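You operate a simulated robot arm through the tools that you are given. There is no shell and no other tool.

Carry out the task below with a simulated robot arm. There is one attempt and no reset: what you move stays moved.

JOB
Fit gears 26/35, 32/17 and 32/0 on shafts 6, 5 and 4, then run the drive.
Fine: all come from the peg tray, one at a time, straight to the shaft; 26/35 lies under 32/17 and goes on before it; turn the orange gear knob till the counter lights; other gears stay.

The check looks at the end state, three seconds after you hand in, the way a careful person would. Anything else that was tipped, shoved, dropped, spilled or broken makes it a failure.

ROBOT AND FRAMES
A 6-joint arm with a fingered hand, fixed in place. Base frame: the origin is on the floor under the middle of its stand, x ahead of it, y to its left, z up; the work surface is at about z = 812. Readings come in mm, rad, newtons and seconds.
With the tool pointing down near the work surface it reaches from about 260 to 700 mm from the base axis. Its first joint turns from -2.897 to 2.897 rad. Payload 4 kg.
The tool frame sits at the grasp point between the pads (the TCP): z along the fingers, y along the line on which they close. The tips reach 26 mm beyond it. The gripper opens to 148 mm; its body begins 73 mm behind the TCP. The gripper is a hand of 3 fingers: y runs from the thumb to the fingers, the wrist lies at [0, 0, -239] in the tool frame, and closing takes about 1.5 s.
Orientation is that of the tool frame in the base frame, as [roll, pitch, yaw] about the fixed x, y, z axes, in that order (R = Rz(yaw) Ry(pitch) Rx(roll)). With the fingers straight down and closing along the base's y, the tool's x points along the base's -x, its y along +y and its z along -z.

CONTROLS
- The arm moves only by the tool nudge_tool. Its argument "increments" is a list of rows, each a list of 2 entries, a list of its own where there are three numbers: the shift along the base's x, y, z in mm, then the turn, a rotation vector about the base's x, y, z in rad. In form: [[[x, y, z], [rx, ry, rz]], ...]. A call has 1 to 20 rows; each row is the pose to reach, as a shift and turn from the pose commanded when the call began. "hand" is the finger opening in mm, from 0 to 148, set as the call begins (left out, the last holds). Rows are played at 5 a second. More than 50 mm and 0.15 rad between two rows, or a gripper value outside its range, and nothing of the call is played. Where a pose cannot be reached the arm comes as near as it can. A force on the tool above 40 N (or 10 N above the force at the start of the call, whichever is more), or a blocked arm, ends the call early, and 0.2 s more pass. Each finger travels about 153 mm/s and halts on what it meets, pressing with about 31 N; the grip force reading is that of the motor and also rises with nothing between the fingers. The clock runs only during rows and for 0.2 s after the last one: add rows that repeat a pose to give the fingers time. The reply holds the time, the measured pose of the TCP, the force on the tool along the base axes, the opening and the grip force, in the units named above and with some noise, with the torque about the TCP (base axes, N m) and any sound that the robot's microphone picked up, and new pictures: "show" is both (left out), scene, wrist or none.
- Cameras (640 x 400 px; columns grow to the right, rows downward): "scene" is fixed at [400.2, 650.8, 1578.7]; the picture's right is [-0.96, -0.27, 0.00], its down [-0.16, 0.56, -0.81] and it looks along [0.22, -0.78, -0.58] (base axes); focal length 334 px, centre (320, 200). "wrist" rides on the gripper at [68, -39, -90] in the tool frame; the picture's right is [0.50, 0.87, 0.00], its down [-0.66, 0.38, -0.65] and it looks along [-0.57, 0.33, 0.76] (tool axes); focal length 222 px, centre (320, 200). There is no depth. A picture from a camera that has moved, and an enlarged one, comes with that camera's place and axes in the base frame and with its lens.
- move_column(by): moves the trunk up (or, below 0, down) by that many mm; the arm rides with it, the base frame stays. It gives what a move gives, with no picture.
- finger_targets(finger1, finger2, thumb_bend): sets how far each is bent, from 0 (flat) to 100 (curled in); at 30 the hand is open as for a grip, at 70 the pads meet at the TCP. One left out holds its place. A second passes; each finger stops where it meets its share of the squeeze, and holds until it gets a number again. A gripper value or a shape takes the hand back. It gives what a move gives, with no picture; readings hold the bend of each and the force on the fingers (four entries, about 0 where the hand has none), thumb and palm.
- hand_shape(shape): the hand has 3 fingers and takes this shape, open, in about a second: jaw (thumb against the fingers, like two jaws); tri (thumb and two fingers); tip (a fingertip pinch); poke (one finger out to press); point (the index stretched); flat (the hand flat); cup (the hand cupped); fist (a fist). The gripper value then closes the fingers along that shape, each until it touches; the sizes above hold for jaw. It gives what a move gives, with no picture.
- inspect(camera, box): a new picture of the part [left, top, right, bottom] of that camera's present view, enlarged. It takes no simulated time.
- hand_in(): hands the job in; it is judged then, once.

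Nothing tells you positions but the pictures and the camera data. Unless the task says otherwise, let go and move clear before handing in.

The tools are called after "Emit:" as a command line: name --argument value ..., lists and objects as JSON in quotes. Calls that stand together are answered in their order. nudge_tool: Moves the arm, as the interface text tells. Its arguments: {"type":"object","properties":{"increments":{"type":"array"},"hand":{"type":"number"},"show":{"type":"string","enum":["both","scene","wrist","none"]}},"required":["increments"]} The other tools are called the same way: move_column (by) moves the trunk up or down; hand_shape (shape) gives the hand a shape; finger_targets (finger1, finger2, thumb_bend) moves the fingers one by one; inspect (camera, box) takes an enlarged picture of a part of a camera's view; hand_in () hands the job in.

At the start:

```text
time: 0.0
position: [443.6, -228.8, 1063.7]
orientation: [-3.141, 0.0, 3.141]
wrist_force: [-0.2, 0.0, -0.2]
wrist_torque: [0.0, 0.0, 0.01]
finger_gap: 148.1
grip_force: 0.1
shape: jaw
bend: [30.0, 30.0, 30.0]
finger forces: [0.0, 0.0, 0.0, 0.0, 0.0, 0.0]
trunk travel left (down, up): [-275.0, 42.0]
```

scene: 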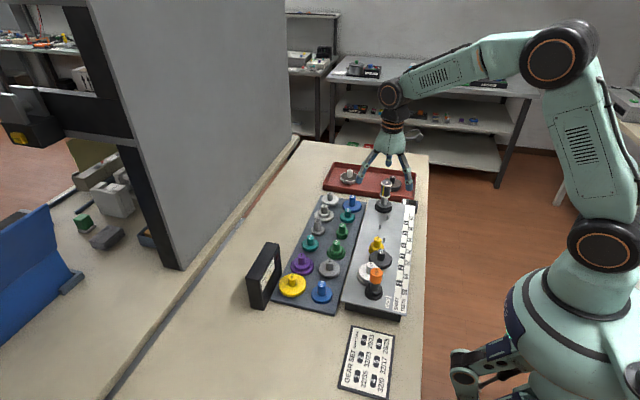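
wrist: 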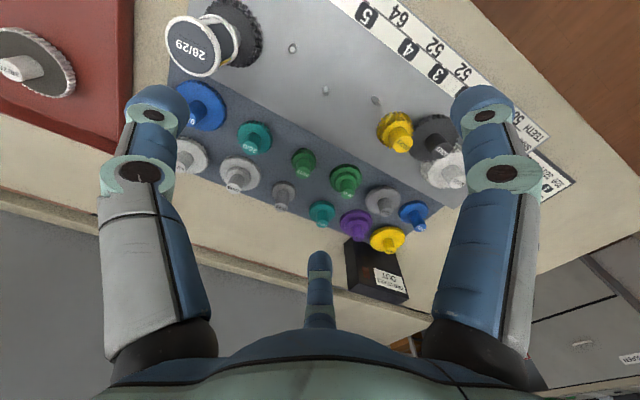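

I see a peg tray with many coloured gears, a gear plate with shafts beside it, a card with a gear set and a red tray. I'll enlarge the views to read labels and locate things before moving.

Emit:
inspect --camera "scene" --box '[240, 180, 430, 320]'

Emit:
inspect --camera "scene" --box '[330, 310, 410, 400]'

Emit:
inspect --camera "wrist" --box '[150, 0, 350, 220]'

Emit:
inspect --camera "wrist" --box '[320, 0, 580, 260]'

```text
2.86 times, centred on (335, 250) of scene
camera zoom: at [400.2, 650.8, 1578.7], right [-0.96, -0.27, 0.0], down [-0.16, 0.56, -0.81], along [0.22, -0.78, -0.58], focal length 955 px, centre (277, 57)
```

zoom: 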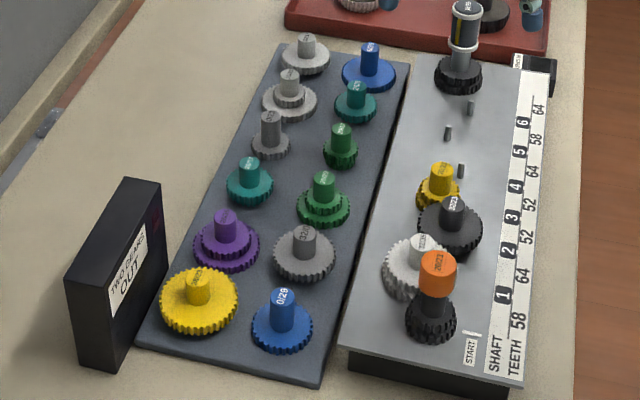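

```text
4.44 times, centred on (370, 355) of scene
camera zoom: at [400.2, 650.8, 1578.7], right [-0.96, -0.27, 0.0], down [-0.16, 0.56, -0.81], along [0.22, -0.78, -0.58], focal length 1485 px, centre (98, -489)
```

zoom: 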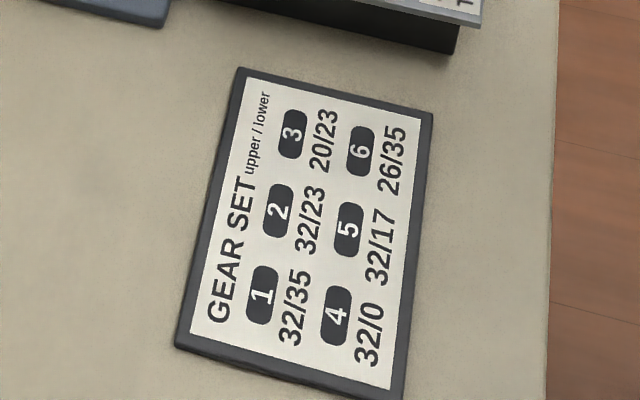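

```text
1.82 times, centred on (250, 110) of wrist
camera zoom: at [375.9, -267.1, 1154.7], right [-0.5, 0.87, 0.0], down [0.66, 0.38, 0.65], along [0.57, 0.33, -0.76], focal length 404 px, centre (447, 364)
```

zoom: 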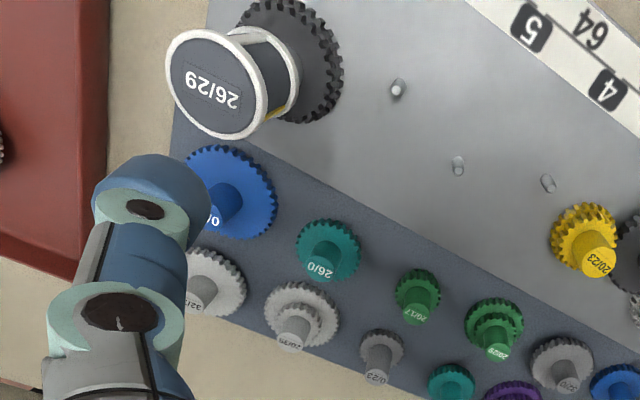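

```text
1.54 times, centred on (450, 130) of wrist
camera zoom: at [375.9, -267.1, 1154.7], right [-0.5, 0.87, 0.0], down [0.66, 0.38, 0.65], along [0.57, 0.33, -0.76], focal length 342 px, centre (120, 308)
```

zoom: 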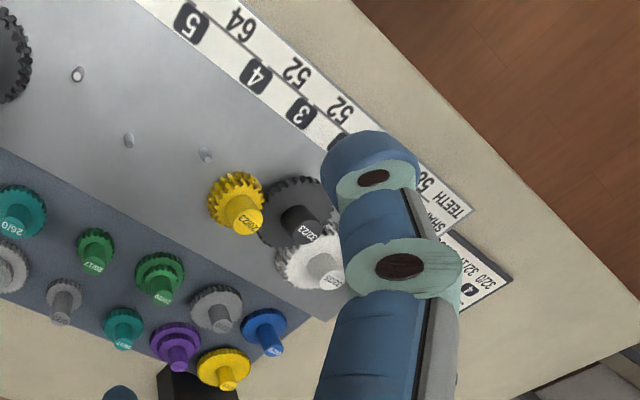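

I can see the three bare pins (shafts 4, 5, 6) and twelve tray gears. I'll zoom closer to read each gear label.

Emit:
inspect --camera "scene" --box '[310, 180, 370, 220]'

Emit:
inspect --camera "scene" --box '[300, 210, 360, 250]'

Emit:
inspect --camera "scene" --box '[275, 235, 350, 310]'

Emit:
inspect --camera "scene" --box '[345, 175, 420, 315]'

Emit:
inspect --camera "wrist" --box '[170, 130, 310, 220]'

Emit:
inspect --camera "wrist" --box '[290, 160, 440, 260]'

```text
10.00 times, centred on (340, 200) of scene
camera zoom: at [400.2, 650.8, 1578.7], right [-0.96, -0.27, 0.0], down [-0.16, 0.56, -0.81], along [0.22, -0.78, -0.58], focal length 3341 px, centre (120, 200)
```

zoom: 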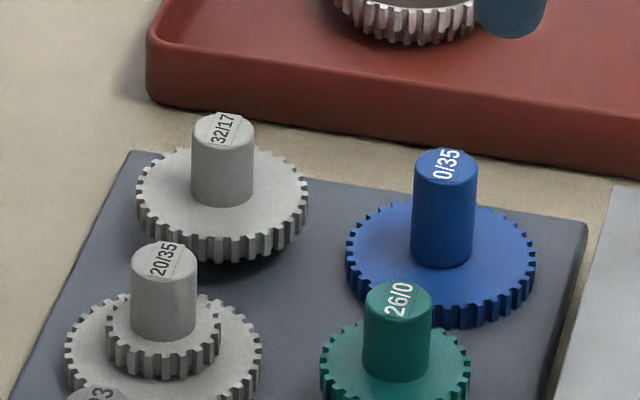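

```text
10.00 times, centred on (330, 230) of scene
camera zoom: at [400.2, 650.8, 1578.7], right [-0.96, -0.27, 0.0], down [-0.16, 0.56, -0.81], along [0.22, -0.78, -0.58], focal length 3341 px, centre (220, -100)
```

zoom: 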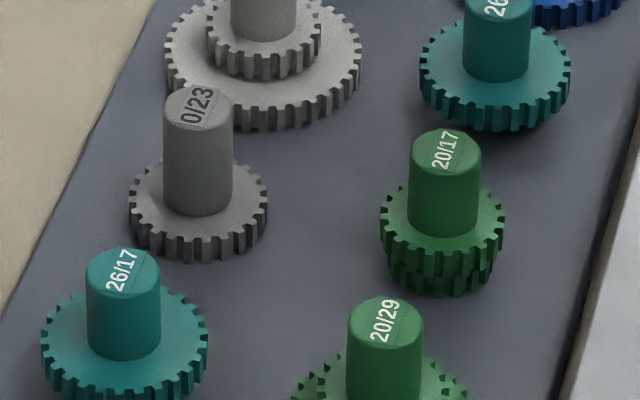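

```text
5.33 times, centred on (312, 272) of scene
camera zoom: at [400.2, 650.8, 1578.7], right [-0.96, -0.27, 0.0], down [-0.16, 0.56, -0.81], along [0.22, -0.78, -0.58], focal length 1782 px, centre (360, -187)
```

zoom: 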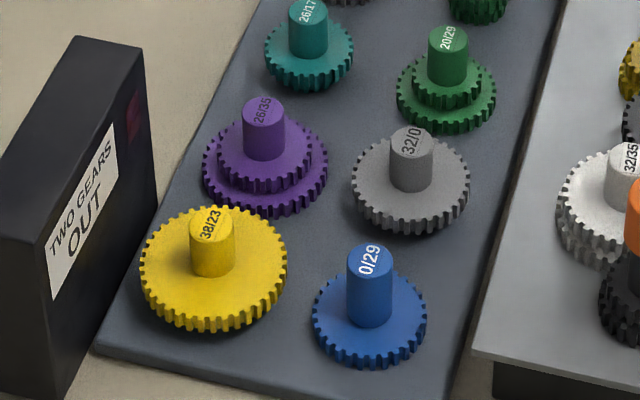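

```text
2.86 times, centred on (382, 245) of scene
camera zoom: at [400.2, 650.8, 1578.7], right [-0.96, -0.27, 0.0], down [-0.16, 0.56, -0.81], along [0.22, -0.78, -0.58], focal length 955 px, centre (141, 71)
```

zoom: 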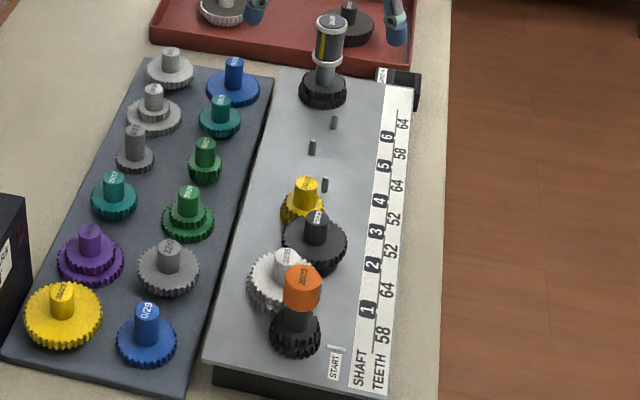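

```text
4.44 times, centred on (240, 175) of wrist
camera zoom: at [375.9, -267.1, 1154.7], right [-0.5, 0.87, 0.0], down [0.66, 0.38, 0.65], along [0.57, 0.33, -0.76], focal length 987 px, centre (676, 311)
```

zoom: 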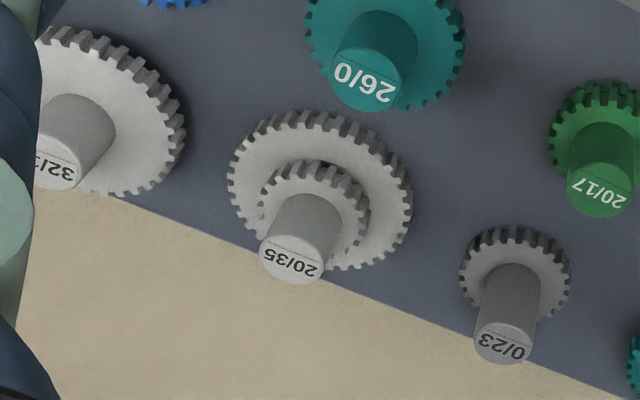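

```text
4.00 times, centred on (365, 210) of wrist
camera zoom: at [375.9, -267.1, 1154.7], right [-0.5, 0.87, 0.0], down [0.66, 0.38, 0.65], along [0.57, 0.33, -0.76], focal length 888 px, centre (140, 160)
```

zoom: 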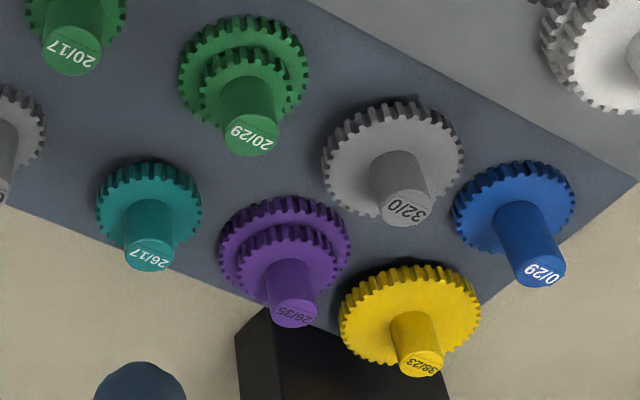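

Labels are readable: purple 26/35, light-grey 32/17 (far-left corner) and mid-grey 32/0 are the ones needed. Next I look at the hand and the shafts more closely.

Emit:
inspect --camera "scene" --box '[340, 70, 440, 200]'

Emit:
inspect --camera "scene" --box '[350, 170, 420, 240]'

Emit:
inspect --camera "scene" --box '[340, 230, 420, 320]'

Emit:
inspect --camera "wrist" --box '[260, 0, 480, 200]'

```text
3.08 times, centred on (390, 135) of scene
camera zoom: at [400.2, 650.8, 1578.7], right [-0.96, -0.27, 0.0], down [-0.16, 0.56, -0.81], along [0.22, -0.78, -0.58], focal length 1028 px, centre (105, 400)
```

zoom: 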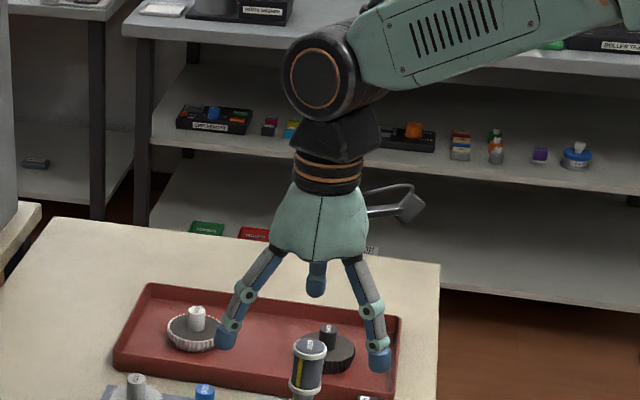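

```text
5.71 times, centred on (385, 205) of scene
camera zoom: at [400.2, 650.8, 1578.7], right [-0.96, -0.27, 0.0], down [-0.16, 0.56, -0.81], along [0.22, -0.78, -0.58], focal length 1909 px, centre (-51, 171)
```

zoom: 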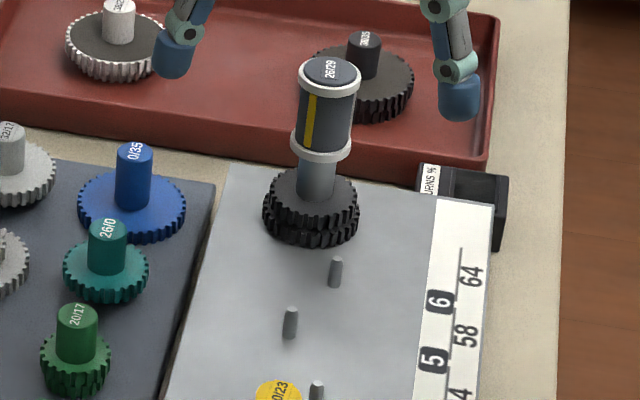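

```text
4.44 times, centred on (380, 275) of scene
camera zoom: at [400.2, 650.8, 1578.7], right [-0.96, -0.27, 0.0], down [-0.16, 0.56, -0.81], along [0.22, -0.78, -0.58], focal length 1485 px, centre (53, -133)
```

zoom: 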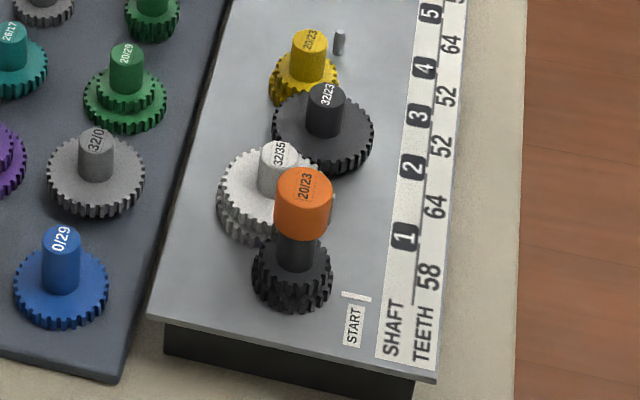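

```text
2.00 times, centred on (370, 100) of wrist
camera zoom: at [375.9, -267.1, 1154.7], right [-0.5, 0.87, 0.0], down [0.66, 0.38, 0.65], along [0.57, 0.33, -0.76], focal length 444 px, centre (220, 400)
```

zoom: 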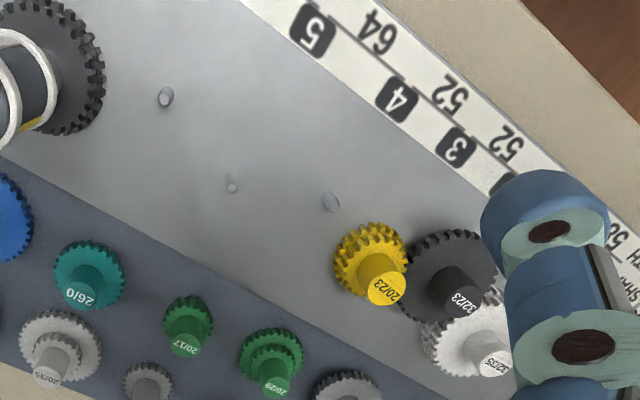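

The tray is a regular grid (about 86 mm pitch) with handle tops near z ≈ 861: 26/35 near (648,-25), 32/0 near (562,-24), 32/17 near (648,-373); pins 4/5/6 near (418,-165), (440,-223), (420,-275). Before moving I'll test how the hand closes in free air.

Emit:
nudge_tool --increments '[[[0, 0, 20], [0, 0, 0]], [[0, 0, 40], [0, 0, 0]], [[0, 0, 40], [0, 0, 0]], [[0, 0, 40], [0, 0, 0]]]' --hand 40

```text
time: 1.0
position: [441.4, -230.0, 1103.4]
orientation: [3.141, 0.001, -3.141]
wrist_force: [-0.1, 0.3, -1.0]
wrist_torque: [-0.02, -0.02, 0.01]
finger_gap: 40.3
grip_force: 0.0
shape: jaw
bend: [76.0, 76.0, 70.0]
finger forces: [0.0, 0.0, 0.0, 0.1, 0.1, 0.0]
trunk travel left (down, up): [-275.0, 42.0]
camera wrist: at [375.2, -267.1, 1194.4], right [-0.5, 0.87, 0.0], down [0.66, 0.38, 0.65], along [0.57, 0.33, -0.76], focal length 222 px, centre (320, 200)
```

scene: 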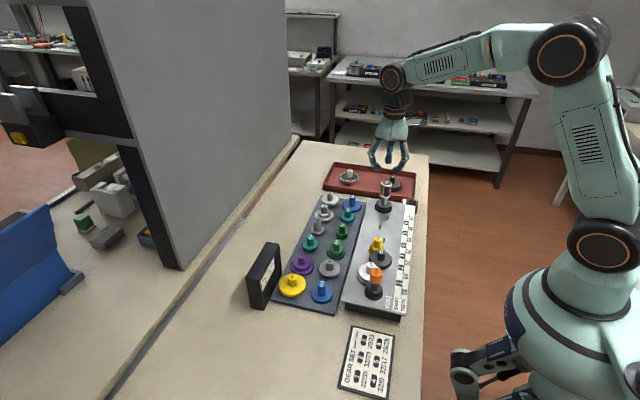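
wrist: 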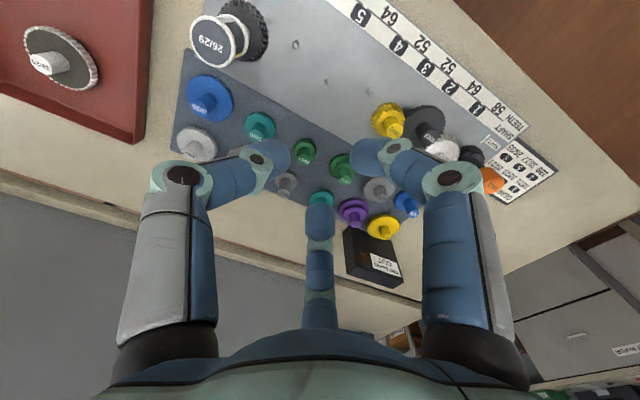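

The hand closes like a centric three-jaw with curled tips. I'll look closer, then try the other shapes in free air to choose one for gripping the thin handles.

Emit:
inspect --camera "scene" --box '[340, 80, 440, 190]'

Emit:
hand_shape --shape "tri"

Emit:
inspect --camera "scene" --box '[340, 80, 440, 190]'

Emit:
inspect --camera "wrist" --box '[0, 0, 640, 400]'

Emit:
nudge_tool --increments '[[[0, 0, 0], [0, 0, 0]], [[0, 0, 0], [0, 0, 0]], [[0, 0, 0], [0, 0, 0]], [[0, 0, 0], [0, 0, 0]]]' --hand 40

Emit:
inspect --camera "scene" --box '[340, 80, 440, 190]'

```text
3.64 times, centred on (390, 135) of scene
camera zoom: at [400.2, 650.8, 1578.7], right [-0.96, -0.27, 0.0], down [-0.16, 0.56, -0.81], along [0.22, -0.78, -0.58], focal length 1215 px, centre (66, 436)
```

zoom: 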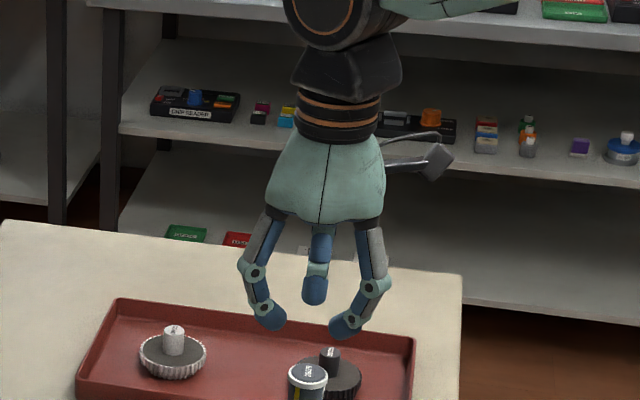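

```text
time: 1.9
position: [444.2, -229.8, 1103.5]
orientation: [-3.141, 0.0, 3.141]
wrist_force: [-0.6, -0.1, 0.3]
wrist_torque: [-0.04, 0.01, -0.01]
finger_gap: 147.6
grip_force: 0.1
shape: tri
bend: [30.0, 30.0, 30.0]
finger forces: [0.0, 0.1, 0.0, 0.0, 0.0, 0.0]
trunk travel left (down, up): [-275.0, 42.0]
```

```text
3.64 times, centred on (390, 135) of scene
camera zoom: at [400.2, 650.8, 1578.7], right [-0.96, -0.27, 0.0], down [-0.16, 0.56, -0.81], along [0.22, -0.78, -0.58], focal length 1215 px, centre (66, 436)
```

zoom: 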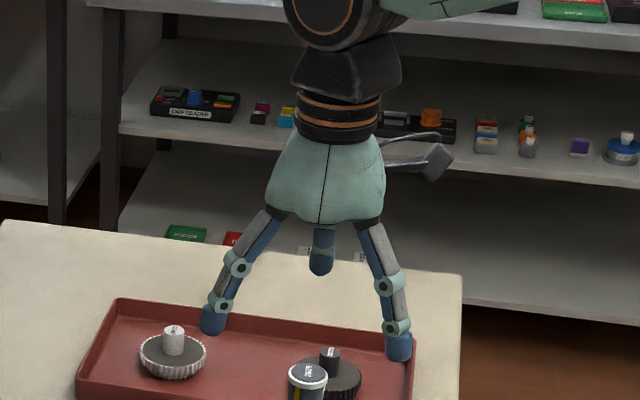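

```text
1.00 times, centred on (320, 200) of wrist (not enlarged: the box is as wide or as high as the picture)
camera zoom: at [375.3, -267.1, 1194.3], right [-0.5, 0.87, 0.0], down [0.66, 0.38, 0.65], along [0.57, 0.33, -0.76], focal length 222 px, centre (320, 200)
```

zoom: 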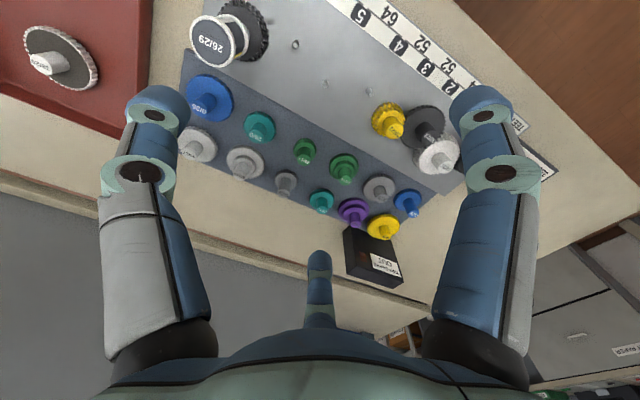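

```text
time: 2.9
position: [442.6, -229.2, 1105.0]
orientation: [3.14, 0.0, -3.141]
wrist_force: [0.4, 1.0, 0.7]
wrist_torque: [0.01, 0.03, -0.04]
finger_gap: 40.3
grip_force: 0.0
shape: tri
bend: [76.0, 76.0, 70.0]
finger forces: [0.0, 0.1, 0.1, 0.1, 0.2, 0.0]
trunk travel left (down, up): [-275.0, 42.0]
camera wrist: at [375.3, -267.1, 1194.3], right [-0.5, 0.87, 0.0], down [0.66, 0.38, 0.65], along [0.57, 0.33, -0.76], focal length 222 px, centre (320, 200)
```

scene: 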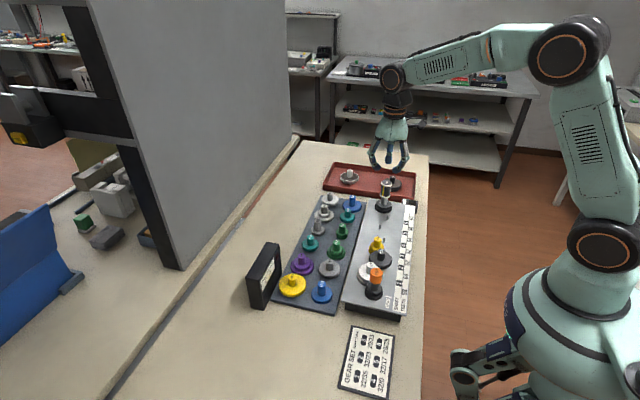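
wrist: 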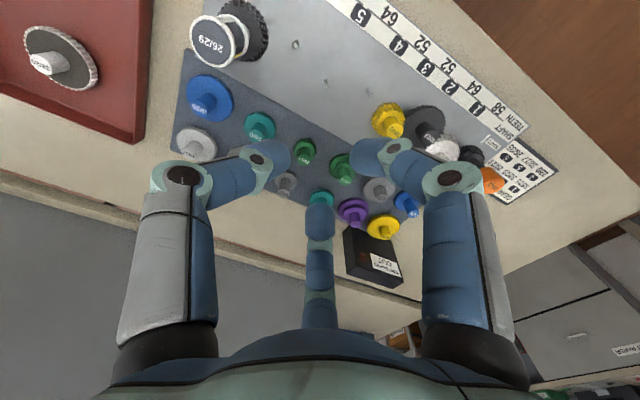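

```text
3.64 times, centred on (390, 135) of scene
camera zoom: at [400.2, 650.8, 1578.7], right [-0.96, -0.27, 0.0], down [-0.16, 0.56, -0.81], along [0.22, -0.78, -0.58], focal length 1215 px, centre (66, 436)
```

zoom: 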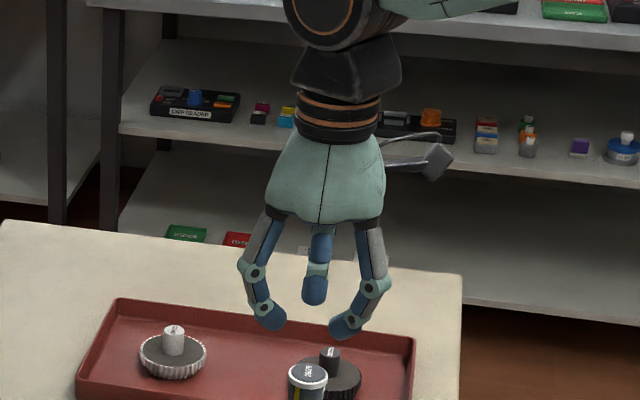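

Jaw and tri behave alike: three digits at 120°, thumb at -y. I'll move high above the purple 26/35 with the yaw I'll later need at shaft 6 (so the tall counter tower falls between fingers), and check alignment there.

Emit:
nudge_tool --increments '[[[25, 25, 0], [0, 0, -0.09]], [[51, 51, 0], [0, 0, -0.18]], [[77, 76, 0], [0, 0, -0.27]], [[102, 102, 0], [0, 0, -0.36]], [[128, 127, 0], [0, 0, -0.45]], [[154, 152, 0], [0, 0, -0.54]], [[180, 178, 0], [0, 0, -0.63]], [[204.7, 203, 0], [0, 0, -0.716]], [[204.7, 203, -25], [0, 0, -0.716]], [[204.7, 203, -50], [0, 0, -0.716]], [[204.7, 203, -80], [0, 0, -0.716]], [[204.7, 203, -80], [0, 0, -0.716]], [[204.7, 203, -80], [0, 0, -0.716]]]' --hand 90

```text
time: 5.7
position: [648.6, -25.1, 1023.7]
orientation: [3.141, 0.001, 2.425]
wrist_force: [-0.1, -0.2, 0.1]
wrist_torque: [0.05, 0.01, 0.02]
finger_gap: 89.4
grip_force: 0.1
shape: tri
bend: [32.0, 32.0, 70.0]
finger forces: [0.0, 0.1, 0.0, 0.1, 0.0, 0.1]
trunk travel left (down, up): [-275.0, 42.0]
camera wrist: at [571.9, -9.8, 1113.6], right [0.19, 0.98, 0.0], down [0.74, -0.14, 0.65], along [0.64, -0.13, -0.76], focal length 222 px, centre (320, 200)
```

scene: 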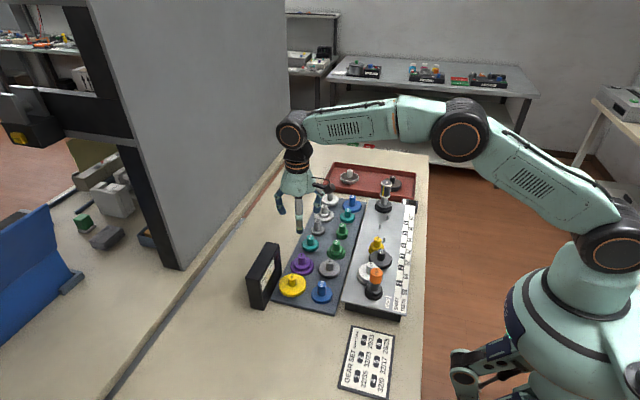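
wrist: 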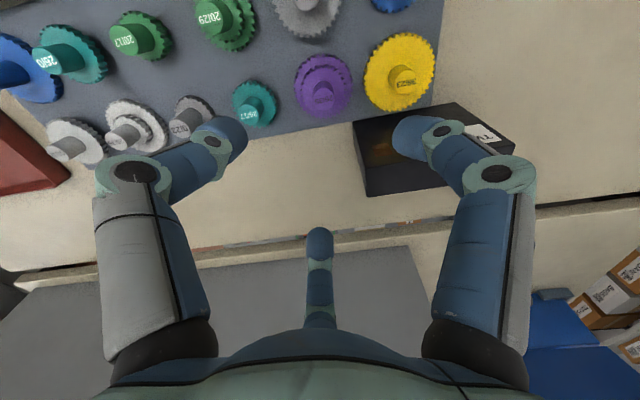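

Now above the 26/35 area; I'll zoom the wrist view to pin down the purple handle's centre.

Emit:
inspect --camera "wrist" --box '[260, 20, 400, 130]'

Emit:
inspect --camera "scene" --box '[265, 225, 345, 295]'

```text
3.64 times, centred on (330, 75) of wrist
camera zoom: at [571.9, -9.8, 1113.6], right [0.19, 0.98, 0.0], down [0.74, -0.14, 0.65], along [0.64, -0.13, -0.76], focal length 808 px, centre (284, 654)
```

zoom: 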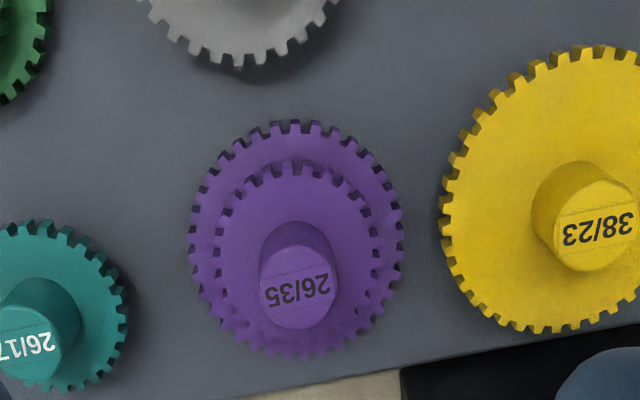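

```text
5.71 times, centred on (305, 260) of scene
camera zoom: at [400.2, 650.8, 1578.7], right [-0.96, -0.27, 0.0], down [-0.16, 0.56, -0.81], along [0.22, -0.78, -0.58], focal length 1909 px, centre (406, -143)
```

zoom: 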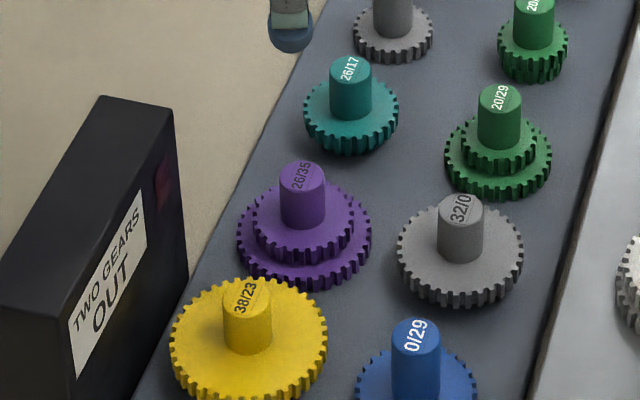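

Wrist view puts the purple handle centre at about (645,-19.6), top ≈ 863. I'll shift over it, narrow the hand to 70 mm and descend partway, then re-check.

Emit:
nudge_tool --increments '[[[-3.6, 5.4, 0], [0, 0, 0]], [[-3.6, 5.4, -25], [0, 0, 0]], [[-3.6, 5.4, -50], [0, 0, 0]], [[-3.6, 5.4, -75], [0, 0, 0]], [[-3.6, 5.4, -95], [0, 0, 0]], [[-3.6, 5.4, -95], [0, 0, 0]], [[-3.6, 5.4, -95], [0, 0, 0]]]' --hand 70

Emit:
inspect --camera "wrist" --box '[220, 80, 420, 220]'

Emit:
inspect --camera "scene" --box '[255, 190, 355, 295]'

```text
time: 7.3
position: [644.4, -22.1, 929.4]
orientation: [3.141, 0.001, 2.427]
wrist_force: [0.9, 0.1, 0.5]
wrist_torque: [0.01, -0.03, -0.03]
finger_gap: 70.4
grip_force: 0.0
shape: tri
bend: [37.0, 37.0, 70.0]
finger forces: [0.1, 0.0, 0.0, 0.0, 0.0, 0.0]
trunk travel left (down, up): [-275.0, 42.0]
camera wrist: at [567.5, -4.8, 1020.0], right [0.19, 0.98, 0.0], down [0.74, -0.14, 0.65], along [0.64, -0.13, -0.76], focal length 222 px, centre (320, 200)
```

scene: 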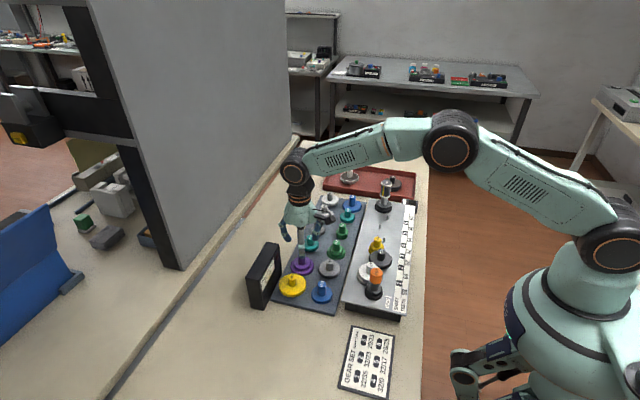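
wrist: 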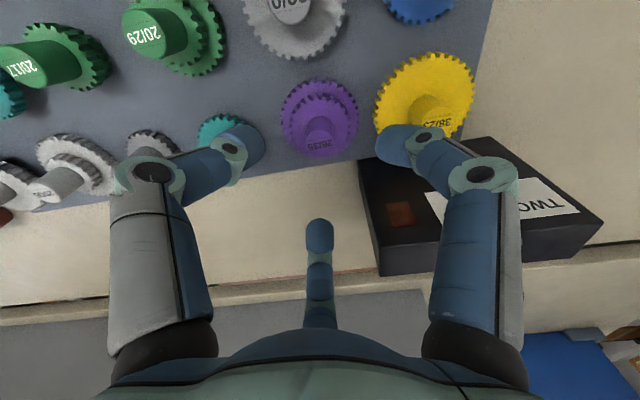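

```text
2.86 times, centred on (320, 150) of wrist
camera zoom: at [567.5, -4.8, 1020.0], right [0.19, 0.98, 0.0], down [0.74, -0.14, 0.65], along [0.64, -0.13, -0.76], focal length 635 px, centre (320, 343)
```

zoom: 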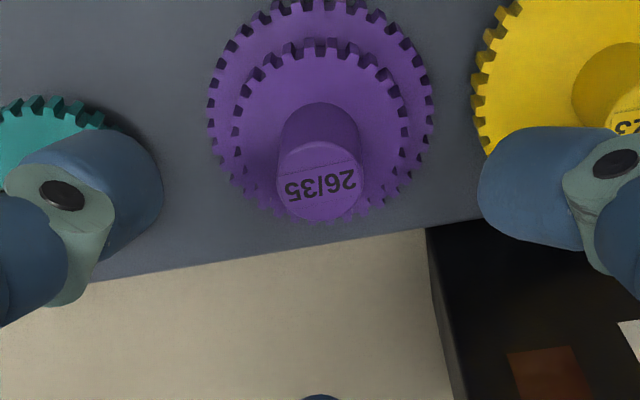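

```text
3.81 times, centred on (305, 242) of scene
camera zoom: at [400.2, 650.8, 1578.7], right [-0.96, -0.27, 0.0], down [-0.16, 0.56, -0.81], along [0.22, -0.78, -0.58], focal length 1273 px, centre (377, 38)
```

zoom: 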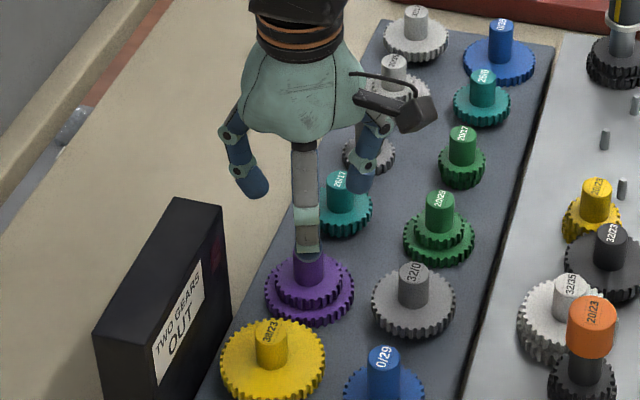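

Two wrist views agree: handle centre (645.6,-20.0), top z ≈ 861, gear face ≈ 835. I'll go down to about 15 mm above the grip height and check again.

Emit:
nudge_tool --increments '[[[1, 0, -15], [0, 0, 0]], [[1, 0, -30], [0, 0, 0]], [[1, 0, -45], [0, 0, 0]], [[1, 0, -50], [0, 0, 0]], [[1, 0, -50], [0, 0, 0]]]'

Emit:
inspect --camera "wrist" --box '[220, 110, 420, 250]'

Emit:
inspect --camera "scene" --box '[255, 190, 355, 295]'

```text
time: 8.5
position: [644.6, -21.1, 879.3]
orientation: [-3.14, 0.0, 2.427]
wrist_force: [-0.4, -0.3, 0.8]
wrist_torque: [0.0, -0.01, -0.01]
finger_gap: 70.4
grip_force: 0.1
shape: tri
bend: [37.0, 37.0, 70.0]
finger forces: [0.0, 0.1, 0.0, 0.1, 0.0, 0.0]
trunk travel left (down, up): [-275.0, 42.0]
camera wrist: at [568.7, -5.0, 969.8], right [0.19, 0.98, 0.0], down [0.74, -0.14, 0.65], along [0.64, -0.13, -0.76], focal length 222 px, centre (320, 200)
```

scene: 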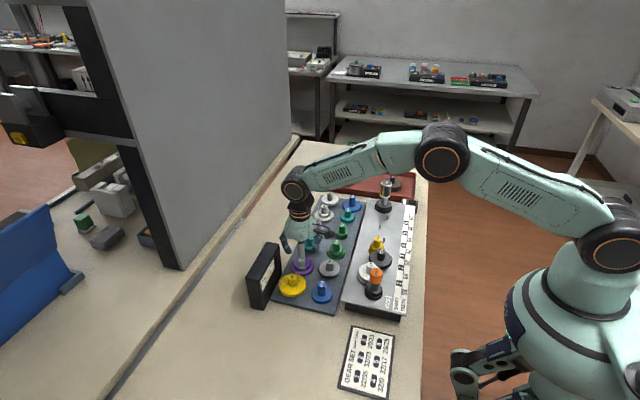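
wrist: 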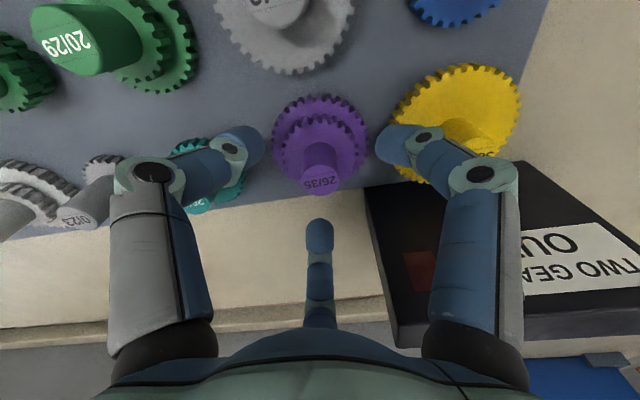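

```text
2.86 times, centred on (320, 180) of wrist
camera zoom: at [568.7, -5.0, 969.8], right [0.19, 0.98, 0.0], down [0.74, -0.14, 0.65], along [0.64, -0.13, -0.76], focal length 635 px, centre (320, 257)
```

zoom: 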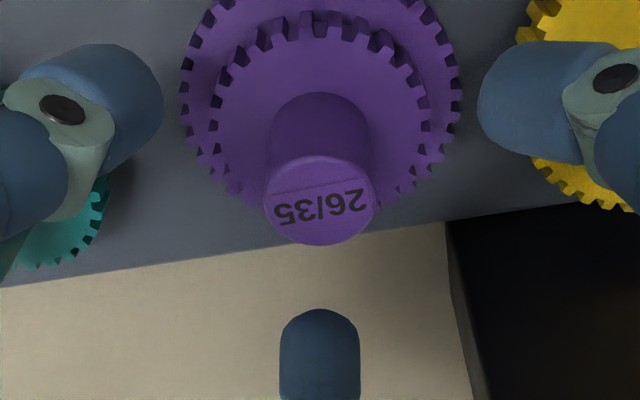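

```text
3.81 times, centred on (305, 242) of scene
camera zoom: at [400.2, 650.8, 1578.7], right [-0.96, -0.27, 0.0], down [-0.16, 0.56, -0.81], along [0.22, -0.78, -0.58], focal length 1273 px, centre (377, 38)
```

zoom: 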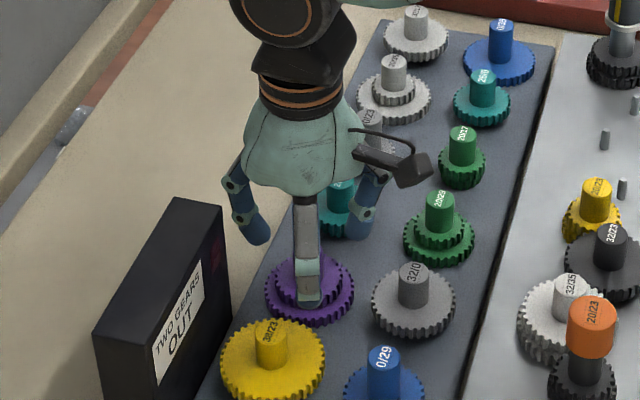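

Alignment is within about 0.5 mm. Lowering to the grip height and closing on the purple handle.

Emit:
nudge_tool --increments '[[[0, 0, -8], [0, 0, 0]], [[0, 0, -15.5], [0, 0, 0]], [[0, 0, -15.5], [0, 0, 0]]]' --show "none"

Emit:
nudge_tool --increments '[[[0, 0, 0], [0, 0, 0]], [[0, 0, 0], [0, 0, 0]], [[0, 0, 0], [0, 0, 0]], [[0, 0, 0], [0, 0, 0]], [[0, 0, 0], [0, 0, 0]], [[0, 0, 0], [0, 0, 0]], [[0, 0, 0], [0, 0, 0]]]' --hand 10

Emit:
inspect --camera "wrist" --box '[220, 110, 420, 250]'

Emit:
inspect --camera "scene" --box '[255, 190, 355, 295]'

```text
time: 9.3
position: [644.0, -20.2, 863.1]
orientation: [3.14, 0.0, 2.426]
wrist_force: [0.1, -0.6, -0.3]
wrist_torque: [0.02, 0.0, 0.01]
finger_gap: 70.6
grip_force: 0.1
shape: tri
bend: [37.0, 37.0, 70.0]
finger forces: [0.1, 0.1, 0.0, 0.0, 0.0, 0.1]
trunk travel left (down, up): [-275.0, 42.0]
```

```text
time: 10.9
position: [644.9, -20.4, 864.1]
orientation: [-3.141, 0.0, 2.426]
wrist_force: [0.1, 0.6, -0.8]
wrist_torque: [0.01, -0.01, 0.0]
finger_gap: 15.0
grip_force: 30.7
shape: tri
bend: [73.0, 73.0, 70.0]
finger forces: [27.9, 28.3, 0.0, 0.0, 28.2, 0.0]
trunk travel left (down, up): [-275.0, 42.0]
camera wrist: at [568.3, -4.8, 954.0], right [0.19, 0.98, 0.0], down [0.74, -0.14, 0.65], along [0.64, -0.13, -0.76], focal length 222 px, centre (320, 200)
```

scene: 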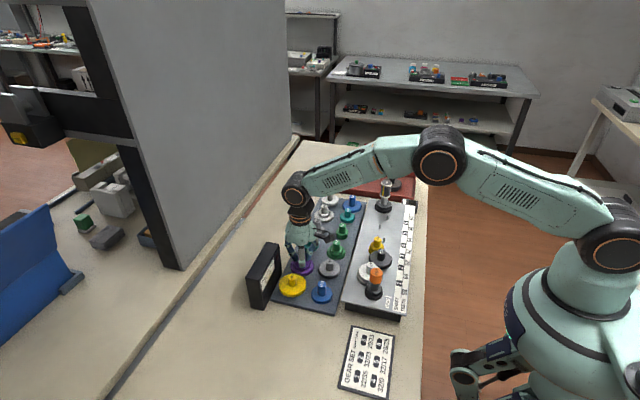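
wrist: 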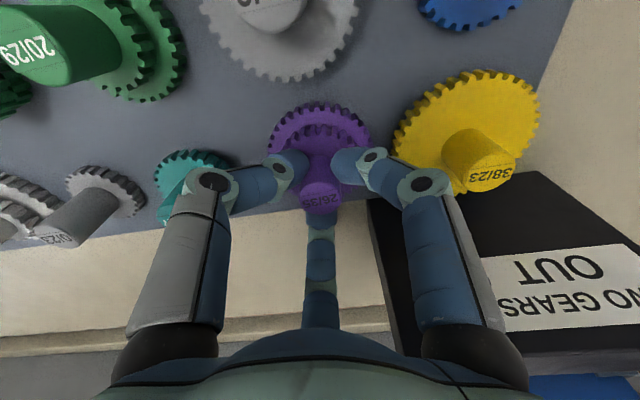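

```text
2.86 times, centred on (320, 180) of wrist
camera zoom: at [568.3, -4.8, 954.0], right [0.19, 0.98, 0.0], down [0.74, -0.14, 0.65], along [0.64, -0.13, -0.76], focal length 635 px, centre (320, 257)
```

zoom: 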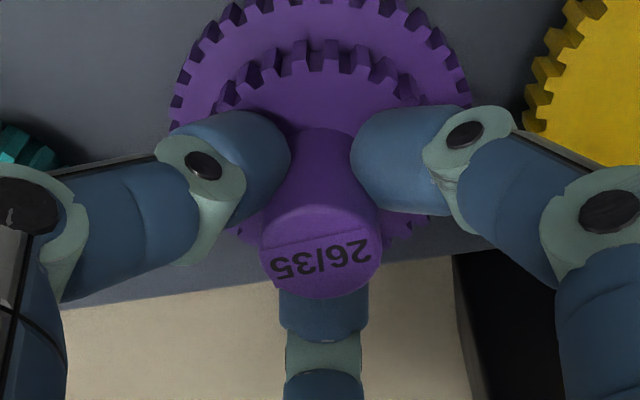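

```text
3.81 times, centred on (305, 242) of scene
camera zoom: at [400.2, 650.8, 1578.7], right [-0.96, -0.27, 0.0], down [-0.16, 0.56, -0.81], along [0.22, -0.78, -0.58], focal length 1273 px, centre (377, 38)
```

zoom: 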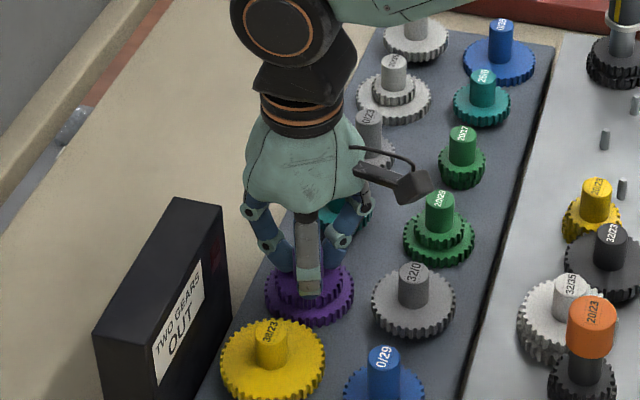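

All three digits grip with about 28 N each. Lifting straight up off the peg.

Emit:
nudge_tool --increments '[[[0, 0, 5], [0, 0, 0]], [[0, 0, 12], [0, 0, 0]], [[0, 0, 20], [0, 0, 0]], [[0, 0, 30], [0, 0, 0]], [[0, 0, 40], [0, 0, 0]], [[0, 0, 55], [0, 0, 0]], [[0, 0, 70], [0, 0, 0]], [[0, 0, 85], [0, 0, 0]], [[0, 0, 85], [0, 0, 0]]]'

Emit:
inspect --camera "wrist" --box '[220, 110, 420, 250]'

Emit:
inspect --camera "scene" --box '[255, 170, 355, 275]'

```text
time: 12.9
position: [646.1, -19.0, 948.0]
orientation: [3.14, 0.001, 2.427]
wrist_force: [0.0, 0.2, -1.6]
wrist_torque: [0.02, -0.02, -0.03]
finger_gap: 15.2
grip_force: 29.9
shape: tri
bend: [73.0, 73.0, 70.0]
finger forces: [28.1, 28.5, 0.0, 0.0, 28.4, 0.1]
trunk travel left (down, up): [-275.0, 42.0]
camera wrist: at [569.1, -3.9, 1039.2], right [0.19, 0.98, 0.0], down [0.74, -0.14, 0.65], along [0.64, -0.13, -0.76], focal length 222 px, centre (320, 200)
```

scene: 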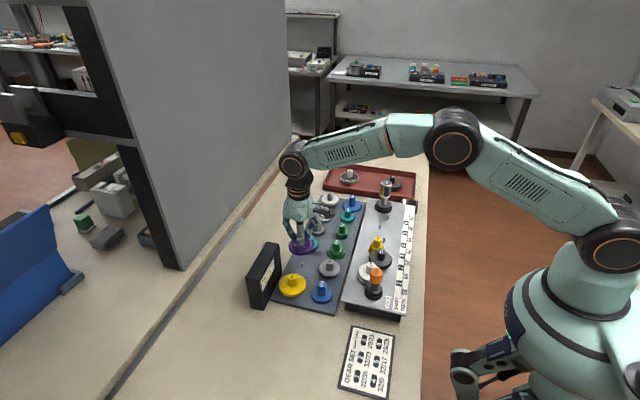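
wrist: 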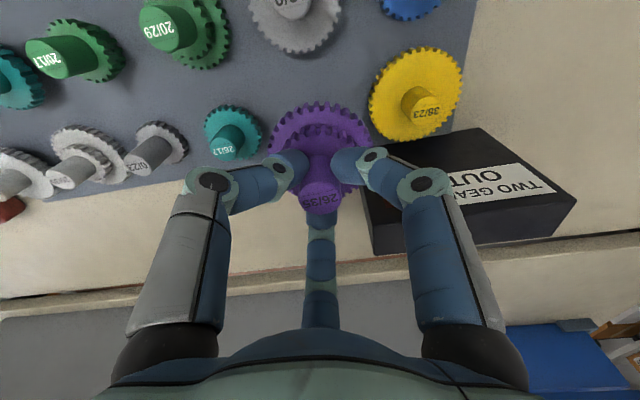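

```text
2.86 times, centred on (320, 180) of wrist
camera zoom: at [569.1, -3.9, 1039.2], right [0.19, 0.98, 0.0], down [0.74, -0.14, 0.65], along [0.64, -0.13, -0.76], focal length 635 px, centre (320, 257)
```

zoom: 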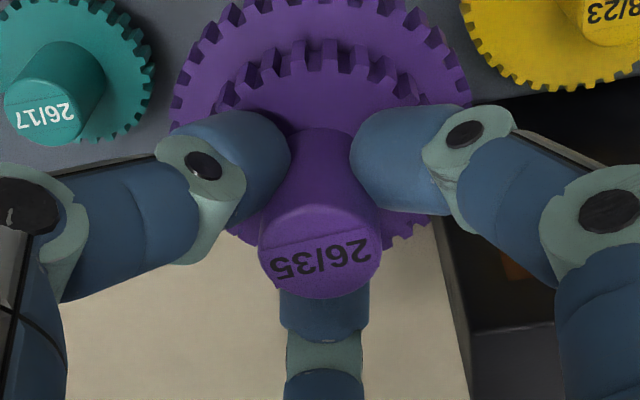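

```text
3.81 times, centred on (305, 222) of scene
camera zoom: at [400.2, 650.8, 1578.7], right [-0.96, -0.27, 0.0], down [-0.16, 0.56, -0.81], along [0.22, -0.78, -0.58], focal length 1273 px, centre (377, 114)
```

zoom: 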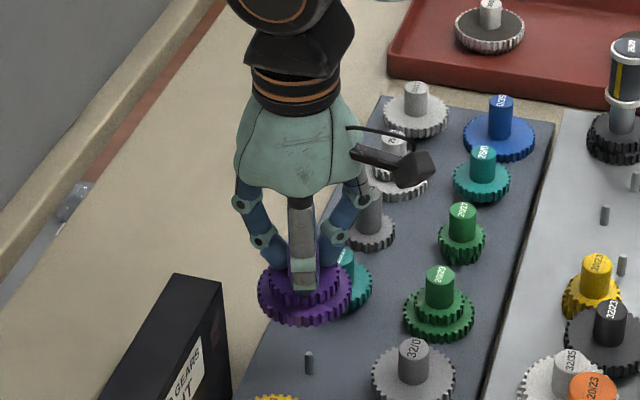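

Gear 26/35 is cleanly off its peg and centred in the hand. I'll raise it above the tower height and carry it to a hover point beside shaft 6 where the wrist camera can see the pins.

Emit:
nudge_tool --increments '[[[0, 0, 30], [0, 0, 0]], [[0, 0, 60], [0, 0, 0]], [[0, 0, 100], [0, 0, 0]], [[-18, -27, 100], [0, 0, 0]], [[-36, -54, 100], [0, 0, 0]], [[-54, -80, 100], [0, 0, 0]], [[-72, -107, 100], [0, 0, 0]], [[-90, -134, 100], [0, 0, 0]], [[-108, -160, 100], [0, 0, 0]], [[-126, -187, 100], [0, 0, 0]], [[-144, -214, 100], [0, 0, 0]], [[-160, -240, 100], [0, 0, 0]], [[-170, -258, 100], [0, 0, 0]], [[-174, -266, 100], [0, 0, 0]], [[-174, -266, 100], [0, 0, 0]], [[-174, -266, 100], [0, 0, 0]]]'

Emit:
inspect --camera "wrist" --box '[220, 0, 420, 140]'

Emit:
inspect --camera "wrist" --box '[220, 110, 420, 250]'

```text
time: 16.3
position: [472.1, -286.2, 1047.9]
orientation: [-3.141, -0.001, 2.426]
wrist_force: [0.6, -0.6, -1.1]
wrist_torque: [0.0, 0.02, 0.0]
finger_gap: 14.9
grip_force: 31.4
shape: tri
bend: [73.0, 73.0, 70.0]
finger forces: [27.9, 28.5, 0.0, 0.1, 28.5, 0.0]
trunk travel left (down, up): [-275.0, 42.0]
camera wrist: at [395.1, -270.3, 1138.8], right [0.19, 0.98, 0.0], down [0.74, -0.14, 0.65], along [0.64, -0.12, -0.76], focal length 222 px, centre (320, 200)
```

scene: 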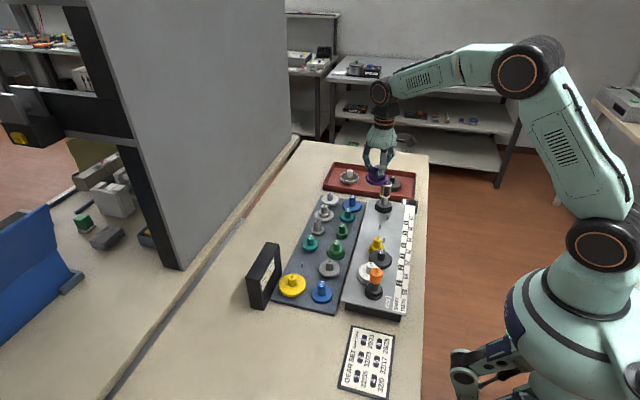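
wrist: 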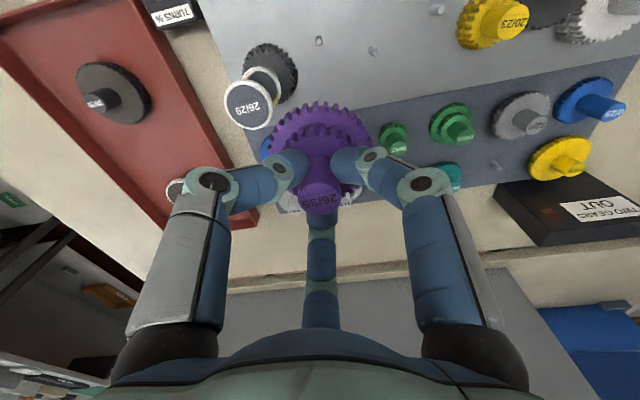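

```text
2.86 times, centred on (320, 70) of wrist
camera zoom: at [395.1, -270.3, 1138.8], right [0.19, 0.98, 0.0], down [0.74, -0.14, 0.65], along [0.64, -0.12, -0.76], focal length 635 px, centre (320, 571)
```

zoom: 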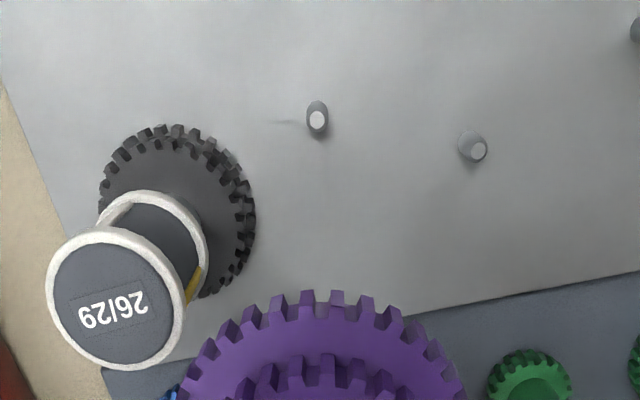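

```text
2.86 times, centred on (320, 180) of wrist
camera zoom: at [395.1, -270.3, 1138.8], right [0.19, 0.98, 0.0], down [0.74, -0.14, 0.65], along [0.64, -0.12, -0.76], focal length 635 px, centre (320, 257)
```

zoom: 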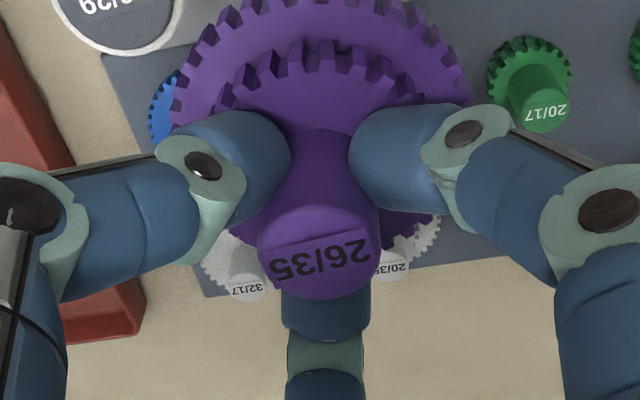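

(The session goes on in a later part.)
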